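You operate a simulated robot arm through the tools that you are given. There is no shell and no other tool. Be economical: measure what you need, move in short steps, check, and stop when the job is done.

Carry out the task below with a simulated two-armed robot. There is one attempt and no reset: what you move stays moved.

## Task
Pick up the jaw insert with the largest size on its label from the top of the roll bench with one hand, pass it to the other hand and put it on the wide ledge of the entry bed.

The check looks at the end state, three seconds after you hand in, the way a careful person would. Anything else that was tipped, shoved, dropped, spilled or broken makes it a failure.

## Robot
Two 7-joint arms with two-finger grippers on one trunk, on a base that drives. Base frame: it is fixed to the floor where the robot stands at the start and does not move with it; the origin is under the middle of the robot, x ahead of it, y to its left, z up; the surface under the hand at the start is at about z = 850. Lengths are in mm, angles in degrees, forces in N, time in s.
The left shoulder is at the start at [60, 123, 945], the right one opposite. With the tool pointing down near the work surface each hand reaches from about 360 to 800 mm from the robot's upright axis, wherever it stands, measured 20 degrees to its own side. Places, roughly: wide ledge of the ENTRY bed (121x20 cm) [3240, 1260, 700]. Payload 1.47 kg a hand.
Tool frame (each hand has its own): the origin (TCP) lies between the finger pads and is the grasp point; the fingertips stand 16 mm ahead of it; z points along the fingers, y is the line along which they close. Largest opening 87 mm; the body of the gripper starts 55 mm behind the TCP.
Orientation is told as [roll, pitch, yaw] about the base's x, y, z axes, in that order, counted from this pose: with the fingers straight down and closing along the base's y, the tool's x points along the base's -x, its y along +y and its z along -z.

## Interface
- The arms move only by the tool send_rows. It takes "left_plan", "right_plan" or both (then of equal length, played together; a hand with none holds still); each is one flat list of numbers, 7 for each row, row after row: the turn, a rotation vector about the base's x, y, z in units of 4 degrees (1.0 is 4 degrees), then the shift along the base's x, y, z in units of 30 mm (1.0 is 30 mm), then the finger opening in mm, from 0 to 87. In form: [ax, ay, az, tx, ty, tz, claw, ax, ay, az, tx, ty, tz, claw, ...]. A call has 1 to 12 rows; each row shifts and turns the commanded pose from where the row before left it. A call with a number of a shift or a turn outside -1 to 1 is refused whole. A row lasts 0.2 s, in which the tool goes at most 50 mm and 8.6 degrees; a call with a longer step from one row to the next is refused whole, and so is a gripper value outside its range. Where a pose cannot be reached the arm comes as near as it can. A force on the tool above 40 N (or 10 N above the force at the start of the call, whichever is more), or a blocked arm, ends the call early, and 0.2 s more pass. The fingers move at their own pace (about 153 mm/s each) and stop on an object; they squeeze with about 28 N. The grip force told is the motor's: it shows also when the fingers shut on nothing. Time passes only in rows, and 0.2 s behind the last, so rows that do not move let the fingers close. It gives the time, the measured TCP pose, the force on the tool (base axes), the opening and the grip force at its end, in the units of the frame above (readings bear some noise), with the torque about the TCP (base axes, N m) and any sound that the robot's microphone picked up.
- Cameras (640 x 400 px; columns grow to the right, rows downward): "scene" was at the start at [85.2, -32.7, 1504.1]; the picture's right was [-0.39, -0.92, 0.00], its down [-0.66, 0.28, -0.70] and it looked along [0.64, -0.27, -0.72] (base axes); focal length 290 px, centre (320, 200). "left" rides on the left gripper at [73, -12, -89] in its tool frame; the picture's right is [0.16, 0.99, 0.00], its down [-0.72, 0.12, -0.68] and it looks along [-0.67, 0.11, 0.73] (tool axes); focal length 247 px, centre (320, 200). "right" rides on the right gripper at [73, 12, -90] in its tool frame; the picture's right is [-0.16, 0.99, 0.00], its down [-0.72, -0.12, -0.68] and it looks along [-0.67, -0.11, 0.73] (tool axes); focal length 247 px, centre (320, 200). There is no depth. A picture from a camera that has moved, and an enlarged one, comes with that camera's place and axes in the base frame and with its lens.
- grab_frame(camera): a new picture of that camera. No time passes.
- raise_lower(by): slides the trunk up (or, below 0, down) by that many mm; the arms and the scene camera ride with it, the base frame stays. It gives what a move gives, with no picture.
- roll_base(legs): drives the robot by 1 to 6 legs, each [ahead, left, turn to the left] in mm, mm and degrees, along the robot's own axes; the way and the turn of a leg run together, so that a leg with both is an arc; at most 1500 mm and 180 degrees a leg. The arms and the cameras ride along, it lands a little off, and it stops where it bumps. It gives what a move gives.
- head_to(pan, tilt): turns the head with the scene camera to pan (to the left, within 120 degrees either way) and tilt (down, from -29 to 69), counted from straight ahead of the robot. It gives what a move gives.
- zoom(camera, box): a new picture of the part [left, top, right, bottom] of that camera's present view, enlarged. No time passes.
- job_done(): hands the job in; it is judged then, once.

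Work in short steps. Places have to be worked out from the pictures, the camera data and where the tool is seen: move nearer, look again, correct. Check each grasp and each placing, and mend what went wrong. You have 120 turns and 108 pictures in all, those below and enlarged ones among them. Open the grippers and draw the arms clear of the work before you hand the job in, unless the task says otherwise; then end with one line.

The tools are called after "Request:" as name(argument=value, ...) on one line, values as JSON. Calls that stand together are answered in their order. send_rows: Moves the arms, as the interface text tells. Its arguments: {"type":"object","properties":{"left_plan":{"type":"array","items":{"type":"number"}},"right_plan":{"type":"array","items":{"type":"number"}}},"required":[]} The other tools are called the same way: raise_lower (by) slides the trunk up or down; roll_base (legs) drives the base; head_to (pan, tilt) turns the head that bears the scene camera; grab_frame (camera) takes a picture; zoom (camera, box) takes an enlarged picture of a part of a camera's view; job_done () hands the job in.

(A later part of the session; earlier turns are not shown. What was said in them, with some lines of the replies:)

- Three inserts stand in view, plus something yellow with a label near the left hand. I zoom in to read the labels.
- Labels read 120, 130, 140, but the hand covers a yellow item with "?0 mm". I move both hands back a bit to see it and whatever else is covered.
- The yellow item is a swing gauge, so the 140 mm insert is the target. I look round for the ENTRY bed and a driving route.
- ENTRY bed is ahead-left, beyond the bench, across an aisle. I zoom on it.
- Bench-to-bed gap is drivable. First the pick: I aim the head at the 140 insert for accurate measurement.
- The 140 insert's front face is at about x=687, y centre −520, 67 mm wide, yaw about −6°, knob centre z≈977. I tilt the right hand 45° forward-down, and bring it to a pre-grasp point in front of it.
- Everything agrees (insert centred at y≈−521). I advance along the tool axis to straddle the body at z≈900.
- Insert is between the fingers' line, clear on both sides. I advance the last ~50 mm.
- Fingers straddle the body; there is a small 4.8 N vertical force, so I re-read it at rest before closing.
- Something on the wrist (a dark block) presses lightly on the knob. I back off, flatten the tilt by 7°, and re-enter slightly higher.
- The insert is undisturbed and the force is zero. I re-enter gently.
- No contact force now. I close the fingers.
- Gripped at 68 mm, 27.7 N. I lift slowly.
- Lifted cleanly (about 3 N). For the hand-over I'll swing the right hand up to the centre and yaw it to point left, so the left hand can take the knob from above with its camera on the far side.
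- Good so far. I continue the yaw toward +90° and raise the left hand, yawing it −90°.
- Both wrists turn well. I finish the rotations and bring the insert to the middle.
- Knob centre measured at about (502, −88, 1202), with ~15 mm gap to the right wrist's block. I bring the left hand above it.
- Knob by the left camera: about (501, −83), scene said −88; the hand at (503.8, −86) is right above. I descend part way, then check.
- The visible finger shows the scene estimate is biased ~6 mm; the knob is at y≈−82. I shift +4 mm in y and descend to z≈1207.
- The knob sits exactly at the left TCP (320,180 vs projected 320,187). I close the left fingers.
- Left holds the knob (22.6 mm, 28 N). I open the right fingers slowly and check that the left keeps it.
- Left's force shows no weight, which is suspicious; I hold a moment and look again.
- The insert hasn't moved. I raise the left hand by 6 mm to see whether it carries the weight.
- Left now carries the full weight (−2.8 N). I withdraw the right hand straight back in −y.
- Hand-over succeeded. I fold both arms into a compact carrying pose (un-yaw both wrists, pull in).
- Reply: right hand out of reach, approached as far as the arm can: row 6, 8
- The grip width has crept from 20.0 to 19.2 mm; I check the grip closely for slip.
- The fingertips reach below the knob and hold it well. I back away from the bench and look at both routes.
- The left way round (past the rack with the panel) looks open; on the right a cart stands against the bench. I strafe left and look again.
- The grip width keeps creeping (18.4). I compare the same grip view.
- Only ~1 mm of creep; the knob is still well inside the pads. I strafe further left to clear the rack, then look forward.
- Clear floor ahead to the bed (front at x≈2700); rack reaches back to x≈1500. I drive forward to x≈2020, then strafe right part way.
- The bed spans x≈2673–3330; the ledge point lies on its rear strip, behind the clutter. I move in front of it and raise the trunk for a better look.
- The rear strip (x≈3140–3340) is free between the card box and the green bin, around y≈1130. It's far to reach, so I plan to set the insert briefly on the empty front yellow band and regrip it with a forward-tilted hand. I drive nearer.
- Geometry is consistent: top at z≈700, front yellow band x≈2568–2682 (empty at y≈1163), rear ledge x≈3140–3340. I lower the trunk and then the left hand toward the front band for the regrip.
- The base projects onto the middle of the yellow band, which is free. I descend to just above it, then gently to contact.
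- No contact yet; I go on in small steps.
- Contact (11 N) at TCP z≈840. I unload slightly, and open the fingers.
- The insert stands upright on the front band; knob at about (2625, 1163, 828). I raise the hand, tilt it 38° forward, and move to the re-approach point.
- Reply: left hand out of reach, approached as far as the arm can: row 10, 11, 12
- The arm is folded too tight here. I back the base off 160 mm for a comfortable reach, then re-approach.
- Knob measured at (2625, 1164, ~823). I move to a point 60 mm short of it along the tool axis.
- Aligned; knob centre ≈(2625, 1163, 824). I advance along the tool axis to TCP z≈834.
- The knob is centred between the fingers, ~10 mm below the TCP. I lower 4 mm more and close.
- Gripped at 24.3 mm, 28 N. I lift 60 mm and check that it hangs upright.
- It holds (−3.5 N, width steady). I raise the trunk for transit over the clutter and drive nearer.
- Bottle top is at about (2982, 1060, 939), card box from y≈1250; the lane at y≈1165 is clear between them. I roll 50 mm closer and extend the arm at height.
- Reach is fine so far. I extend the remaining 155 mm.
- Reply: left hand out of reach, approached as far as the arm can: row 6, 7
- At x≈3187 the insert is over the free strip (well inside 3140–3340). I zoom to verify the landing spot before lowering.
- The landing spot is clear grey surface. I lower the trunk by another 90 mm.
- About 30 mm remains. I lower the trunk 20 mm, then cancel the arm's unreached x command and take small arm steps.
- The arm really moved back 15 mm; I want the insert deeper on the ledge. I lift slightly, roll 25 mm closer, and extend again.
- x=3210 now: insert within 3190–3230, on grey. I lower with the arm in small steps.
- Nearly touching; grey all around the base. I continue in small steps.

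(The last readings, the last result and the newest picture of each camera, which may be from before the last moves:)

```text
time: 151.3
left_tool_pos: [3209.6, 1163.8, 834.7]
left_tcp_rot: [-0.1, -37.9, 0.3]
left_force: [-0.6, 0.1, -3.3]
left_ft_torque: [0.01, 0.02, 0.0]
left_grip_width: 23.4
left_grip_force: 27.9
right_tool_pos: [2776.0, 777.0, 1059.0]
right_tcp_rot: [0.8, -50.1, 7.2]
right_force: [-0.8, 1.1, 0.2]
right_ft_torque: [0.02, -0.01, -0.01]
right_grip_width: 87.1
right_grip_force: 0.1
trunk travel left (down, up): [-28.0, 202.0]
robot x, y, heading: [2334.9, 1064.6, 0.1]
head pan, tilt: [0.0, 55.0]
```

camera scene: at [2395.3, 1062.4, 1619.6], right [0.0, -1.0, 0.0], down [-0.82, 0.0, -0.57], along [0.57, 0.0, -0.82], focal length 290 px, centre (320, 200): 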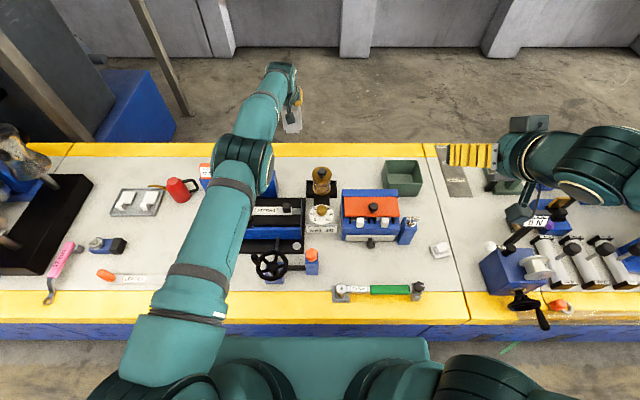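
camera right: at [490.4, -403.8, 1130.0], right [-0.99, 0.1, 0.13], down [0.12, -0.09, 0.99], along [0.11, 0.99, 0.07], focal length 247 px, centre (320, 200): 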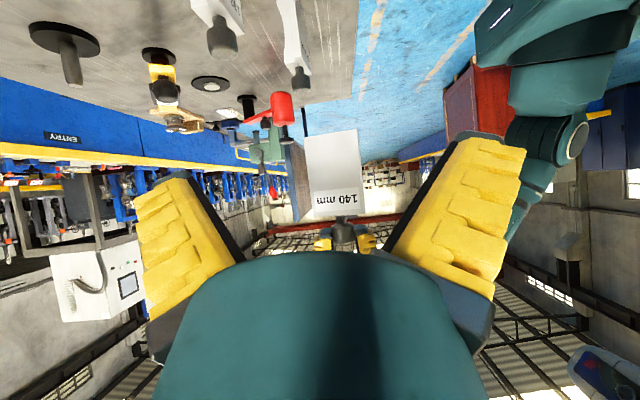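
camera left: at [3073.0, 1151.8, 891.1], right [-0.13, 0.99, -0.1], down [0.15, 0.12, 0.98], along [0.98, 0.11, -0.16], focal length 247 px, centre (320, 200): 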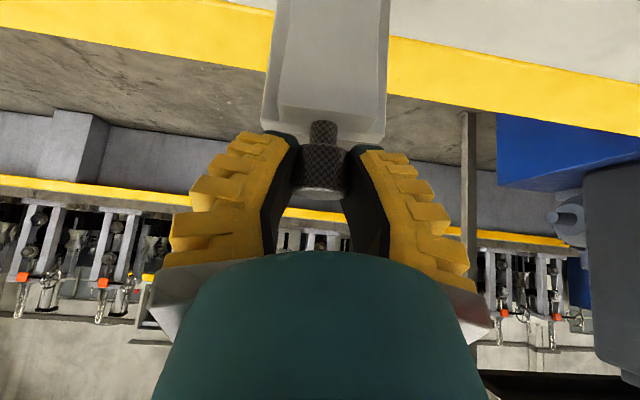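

Still full weight on the hand; 2 mm at a time.

Request:
send_rows(left_plan=[0, 0, 0, 0, 0, -0.08, 5, 0, 0, 0, 0, 0, 0, 5])

Request:
send_rows(left_plan=[0, 0, 0, 0, 0, -0.06, 5, 0, 0, 0, 0, 0, 0, 5])

```text
time: 151.9
left_tool_pos: [3208.7, 1164.2, 833.8]
left_tcp_rot: [0.0, -38.0, 0.2]
left_force: [-0.4, -0.5, -3.7]
left_ft_torque: [-0.01, -0.02, 0.01]
left_grip_width: 23.1
left_grip_force: 27.6
right_tool_pos: [2775.9, 778.7, 1059.5]
right_tcp_rot: [0.7, -50.1, 7.2]
right_force: [-0.1, -1.0, 0.2]
right_ft_torque: [-0.03, -0.01, 0.0]
right_grip_width: 87.2
right_grip_force: 0.0
trunk travel left (down, up): [-28.0, 202.0]
robot x, y, heading: [2337.9, 1058.1, 0.1]
head pan, tilt: [0.0, 55.0]
```

```text
time: 152.5
left_tool_pos: [3209.7, 1164.0, 833.6]
left_tcp_rot: [-0.2, -38.0, 0.1]
left_force: [-0.6, -0.7, -2.3]
left_ft_torque: [0.03, 0.06, 0.02]
left_grip_width: 23.5
left_grip_force: 27.7
right_tool_pos: [2774.9, 778.4, 1058.1]
right_tcp_rot: [0.8, -50.0, 7.2]
right_force: [0.0, -0.1, 0.0]
right_ft_torque: [-0.02, -0.02, -0.01]
right_grip_width: 87.0
right_grip_force: 0.0
trunk travel left (down, up): [-28.0, 202.0]
robot x, y, heading: [2337.2, 1065.3, -0.0]
head pan, tilt: [0.0, 55.0]
```

Request:
send_rows(left_plan=[0, 0, 0, 0, 0, -0.07, 5, 0, 0, 0, 0, 0, 0, 5])

Request:
send_rows(left_plan=[0, 0, 0, 0, 0, -0.06, 5, 0, 0, 0, 0, 0, 0, 5])

Request:
zoom(camera="scene", box=[270, 85, 330, 145])

```text
time: 153.1
left_tool_pos: [3211.3, 1163.3, 832.4]
left_tcp_rot: [-0.2, -38.1, 0.2]
left_force: [-1.8, 0.2, 8.2]
left_ft_torque: [0.13, 0.36, 0.02]
left_grip_width: 23.5
left_grip_force: 28.4
right_tool_pos: [2775.0, 777.5, 1059.3]
right_tcp_rot: [0.8, -50.0, 7.2]
right_force: [-0.4, 0.1, -0.5]
right_ft_torque: [-0.02, -0.02, 0.0]
right_grip_width: 87.0
right_grip_force: 0.0
trunk travel left (down, up): [-28.0, 202.0]
robot x, y, heading: [2340.5, 1066.2, 0.4]
head pan, tilt: [0.0, 55.0]
```

```text
time: 153.7
left_tool_pos: [3210.3, 1162.2, 831.9]
left_tcp_rot: [-0.2, -38.4, 0.2]
left_force: [1.2, -3.0, 16.8]
left_ft_torque: [-0.02, 0.0, 0.01]
left_grip_width: 23.7
left_grip_force: 28.1
right_tool_pos: [2773.8, 776.7, 1061.1]
right_tcp_rot: [0.9, -50.2, 7.2]
right_force: [0.2, 0.1, -0.2]
right_ft_torque: [-0.01, 0.01, 0.01]
right_grip_width: 86.9
right_grip_force: 0.0
trunk travel left (down, up): [-28.0, 202.0]
robot x, y, heading: [2337.4, 1063.2, 0.3]
head pan, tilt: [0.0, 55.0]
```

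```text
6.67 times, centred on (300, 115) of scene
camera zoom: at [2417.9, 1061.6, 1419.9], right [0.0, -1.0, 0.0], down [-0.82, 0.0, -0.57], along [0.57, 0.0, -0.82], focal length 1934 px, centre (453, 767)
```

zoom: 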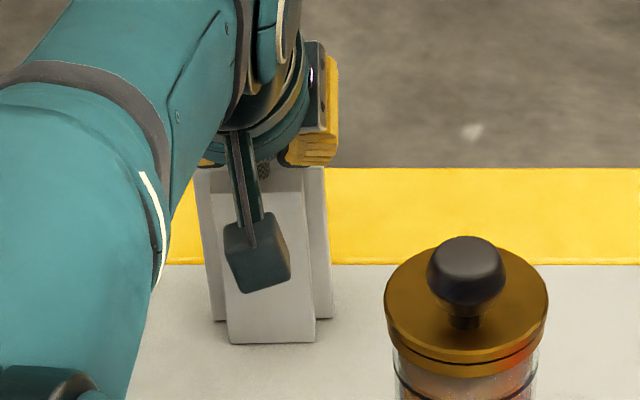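

It stands on the grey ledge with contact at 17 N. I unload, and open the fingers.

Request:
send_rows(left_plan=[0, 0, 0, 0, 0, 0.1, 5, 0, 0, 0, 0, 0, 0, 5, 0, 0, 0, 0, 0, 0, 30, 0, 0, 0, 0, 0, 0, 45, 0, 0, 0, 0, 0, 0, 60, 0, 0, 0, 0, 0, 0, 60])

Request:
grab_frame(camera="left")

```text
time: 155.1
left_tool_pos: [3209.9, 1163.5, 830.4]
left_tcp_rot: [-0.1, -38.0, 0.2]
left_force: [0.0, -0.1, -0.2]
left_ft_torque: [-0.03, 0.03, 0.0]
left_grip_width: 64.5
left_grip_force: 3.1
right_tool_pos: [2776.5, 778.9, 1058.1]
right_tcp_rot: [0.8, -50.0, 7.2]
right_force: [-0.5, 0.1, 0.2]
right_ft_torque: [0.04, -0.01, -0.01]
right_grip_width: 87.1
right_grip_force: 0.0
trunk travel left (down, up): [-28.0, 202.0]
robot x, y, heading: [2337.4, 1061.4, -0.0]
head pan, tilt: [0.0, 55.0]
```

```text
18 pictures are left
camera left: at [3096.4, 1152.4, 855.8], right [-0.13, 0.99, -0.1], down [0.15, 0.12, 0.98], along [0.98, 0.11, -0.16], focal length 247 px, centre (320, 200)
```

left: 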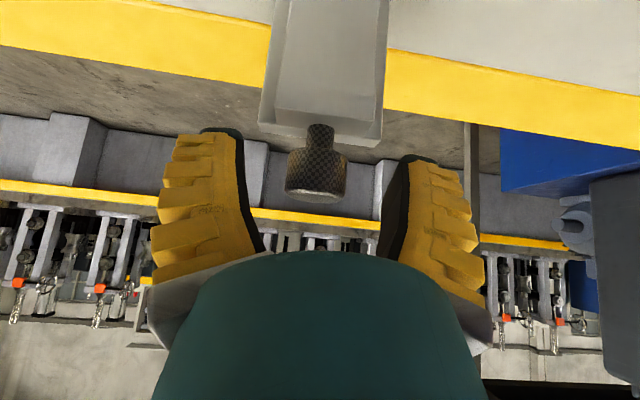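

Released and standing free. I withdraw along the tool axis, then upward.

Request:
send_rows(left_plan=[0, 0, 0, -0.25, 0, 0.32, 66, 0, 0, 0, -0.4, 0, 0.52, 66, 0, 0, 0, -0.4, 0, 0.52, 66, 0, 0, 0, -0.4, 0, 0.52, 66, 0, 0, 0, -0.4, 0, 0.52, 66, 0, 0, 0, -0.4, 0, 0.7, 66, 0, 0, 0, -0.4, 0, 0.7, 66, 0, 0, 0, 0, 0, 0.7, 66, 0, 0, 0, 0, 0, 0.7, 66])

Request:
grab_frame(camera="left")

Request:
grab_frame(camera="scene")

```text
time: 157.1
left_tool_pos: [3131.4, 1162.7, 988.4]
left_tcp_rot: [-0.1, -37.9, 0.2]
left_force: [0.3, 0.9, -0.3]
left_ft_torque: [0.0, 0.01, 0.03]
left_grip_width: 70.0
left_grip_force: 2.7
right_tool_pos: [2774.2, 777.5, 1060.7]
right_tcp_rot: [0.7, -50.0, 7.2]
right_force: [-0.3, 0.2, -0.3]
right_ft_torque: [0.02, 0.0, 0.0]
right_grip_width: 86.6
right_grip_force: 0.1
trunk travel left (down, up): [-28.0, 202.0]
robot x, y, heading: [2337.3, 1065.8, 0.2]
head pan, tilt: [0.0, 55.0]
```

```text
17 pictures are left
camera left: at [3017.5, 1151.5, 1014.1], right [-0.13, 0.99, -0.1], down [0.15, 0.12, 0.98], along [0.98, 0.11, -0.16], focal length 247 px, centre (320, 200)
```

left: 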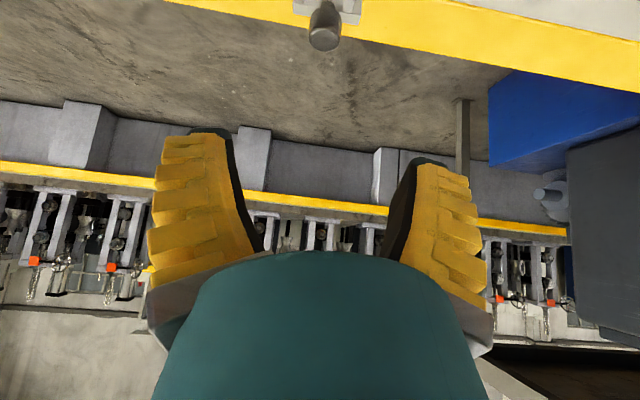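

```text
16 pictures are left
camera scene: at [2419.5, 1062.1, 1419.7], right [0.0, -1.0, 0.0], down [-0.82, 0.0, -0.57], along [0.57, 0.0, -0.82], focal length 290 px, centre (320, 200)
```

scene: 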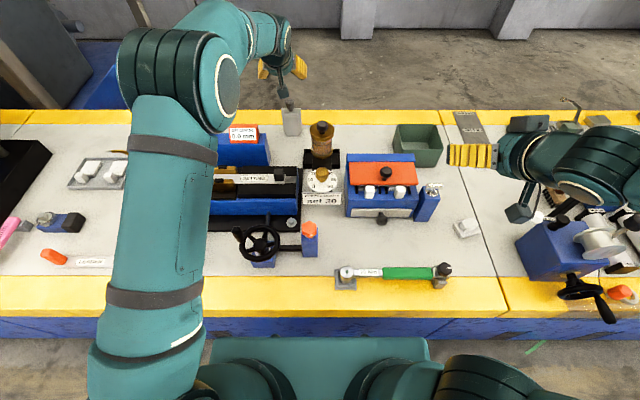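

The insert stands on the rear ledge. I raise the trunk and back the robot away to draw the arms clear, then inspect.

Request:
raise_lower(by=170)

Request:
roll_base(legs=[[-500, 0, 0]])

Request:
head_to(pan=0, tilt=38)

Request:
grab_frame(camera="scene")

Request:
zoom(camera="scene", box=[240, 130, 400, 250])

```text
time: 159.0
left_tool_pos: [3130.3, 1162.3, 1157.9]
left_tcp_rot: [-0.1, -38.1, 0.1]
left_force: [-1.0, 0.5, -0.7]
left_ft_torque: [0.01, -0.02, -0.01]
left_grip_width: 70.2
left_grip_force: 2.8
right_tool_pos: [2775.8, 777.4, 1229.2]
right_tcp_rot: [0.9, -50.0, 7.2]
right_force: [0.4, -0.3, 0.8]
right_ft_torque: [0.01, 0.0, 0.0]
right_grip_width: 87.2
right_grip_force: 0.0
trunk travel left (down, up): [-198.0, 32.0]
robot x, y, heading: [2340.5, 1065.6, 0.1]
head pan, tilt: [0.0, 55.0]
```

```text
time: 161.9
left_tool_pos: [2644.7, 1164.7, 1158.2]
left_tcp_rot: [-0.1, -38.1, 0.6]
left_force: [-0.9, 0.2, 0.8]
left_ft_torque: [-0.01, 0.0, 0.01]
left_grip_width: 70.1
left_grip_force: 2.9
right_tool_pos: [2291.5, 778.6, 1229.6]
right_tcp_rot: [0.8, -50.1, 7.5]
right_force: [0.1, -0.3, 0.1]
right_ft_torque: [0.0, -0.02, -0.02]
right_grip_width: 86.9
right_grip_force: 0.0
trunk travel left (down, up): [-198.0, 32.0]
robot x, y, heading: [1850.1, 1068.1, 0.4]
head pan, tilt: [0.0, 55.0]
```

```text
time: 162.7
left_tool_pos: [2644.9, 1165.1, 1159.1]
left_tcp_rot: [-0.1, -37.9, 0.7]
left_force: [-0.4, -0.3, -0.3]
left_ft_torque: [0.02, 0.0, 0.02]
left_grip_width: 69.8
left_grip_force: 2.8
right_tool_pos: [2291.4, 777.9, 1229.0]
right_tcp_rot: [0.8, -50.0, 7.4]
right_force: [0.0, 0.1, 0.4]
right_ft_torque: [-0.02, 0.03, 0.03]
right_grip_width: 86.9
right_grip_force: 0.0
trunk travel left (down, up): [-198.0, 32.0]
robot x, y, heading: [1852.4, 1060.9, 0.2]
head pan, tilt: [0.0, 38.0]
```

```text
15 pictures are left
camera scene: at [1949.4, 1060.2, 1613.2], right [0.01, -1.0, 0.0], down [-0.62, -0.01, -0.79], along [0.79, 0.01, -0.62], focal length 290 px, centre (320, 200)
```

scene: 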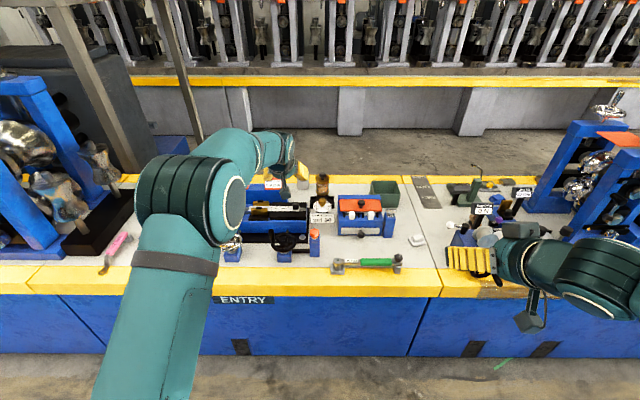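

```text
3.33 times, centred on (320, 190) of scene
camera zoom: at [1949.4, 1060.2, 1613.2], right [0.01, -1.0, 0.0], down [-0.62, -0.01, -0.79], along [0.79, 0.01, -0.62], focal length 967 px, centre (320, 233)
```

zoom: 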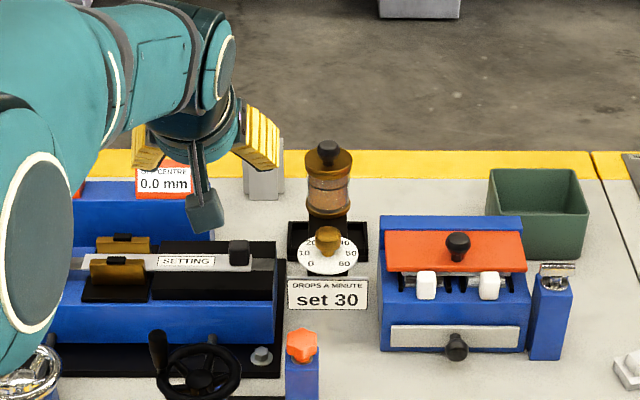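

Nothing disturbed. I back off another 250 mm so the left hand is entirely clear, and take a last look.

Request:
roll_base(legs=[[-120, 0, 0]])

Request:
send_rows(left_plan=[0, 0, 0, -0.8, 0.3, 0, 70, 0, 0, 0, -0.8, 0.3, 0, 70, 0, 0, 0, -0.8, 0.3, 0, 70, 0, 0, 0, -0.8, 0.3, 0, 70, 0, 0, 0, -0.8, 0.3, 0, 70, 0, 0, 0, -0.5, 0.3, 0, 70])

Request:
zoom(camera="scene", box=[160, 100, 480, 260])

```text
time: 163.9
left_tool_pos: [2527.8, 1165.2, 1158.1]
left_tcp_rot: [0.0, -38.0, 0.6]
left_force: [-1.7, 0.3, 0.5]
left_ft_torque: [-0.01, 0.0, -0.04]
left_grip_width: 70.2
left_grip_force: 3.1
right_tool_pos: [2173.2, 777.1, 1229.4]
right_tcp_rot: [0.8, -50.2, 7.5]
right_force: [-1.0, 0.7, -0.1]
right_ft_torque: [-0.02, -0.04, -0.02]
right_grip_width: 86.9
right_grip_force: 0.2
trunk travel left (down, up): [-198.0, 32.0]
robot x, y, heading: [1732.4, 1060.5, 0.4]
head pan, tilt: [0.0, 38.0]
```

```text
time: 165.3
left_tool_pos: [2393.1, 1219.3, 1158.1]
left_tcp_rot: [-0.1, -38.0, 0.7]
left_force: [0.4, 0.4, 0.6]
left_ft_torque: [-0.01, 0.0, 0.0]
left_grip_width: 73.5
left_grip_force: 2.3
right_tool_pos: [2175.0, 778.0, 1229.8]
right_tcp_rot: [0.8, -50.2, 7.6]
right_force: [0.1, 0.5, -0.3]
right_ft_torque: [-0.02, 0.01, 0.0]
right_grip_width: 86.9
right_grip_force: 0.1
trunk travel left (down, up): [-198.0, 32.0]
robot x, y, heading: [1738.9, 1058.1, 0.7]
head pan, tilt: [0.0, 38.0]
```

```text
2.00 times, centred on (320, 180) of scene
camera zoom: at [1831.9, 1059.6, 1613.4], right [0.01, -1.0, 0.0], down [-0.62, -0.01, -0.79], along [0.79, 0.01, -0.62], focal length 580 px, centre (320, 240)
```

zoom: 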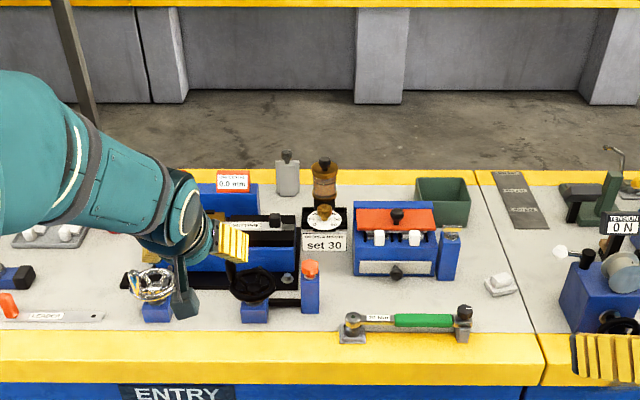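

The 140 mm insert stands upright on the rear wide ledge (x≈3205, y≈1163), everything else is in place, grippers are open and arms clear. I hand in.

Request:
job_done()

```text
The job is handed in.
```

The job is handed in: the 140 mm jaw insert (the largest of 120, 130 and 140) was picked with the right hand and passed to the left. It now stands upright on the rear, wide ledge of the ENTRY bed; on the way I set it down briefly on the bed's front band to regrip it.
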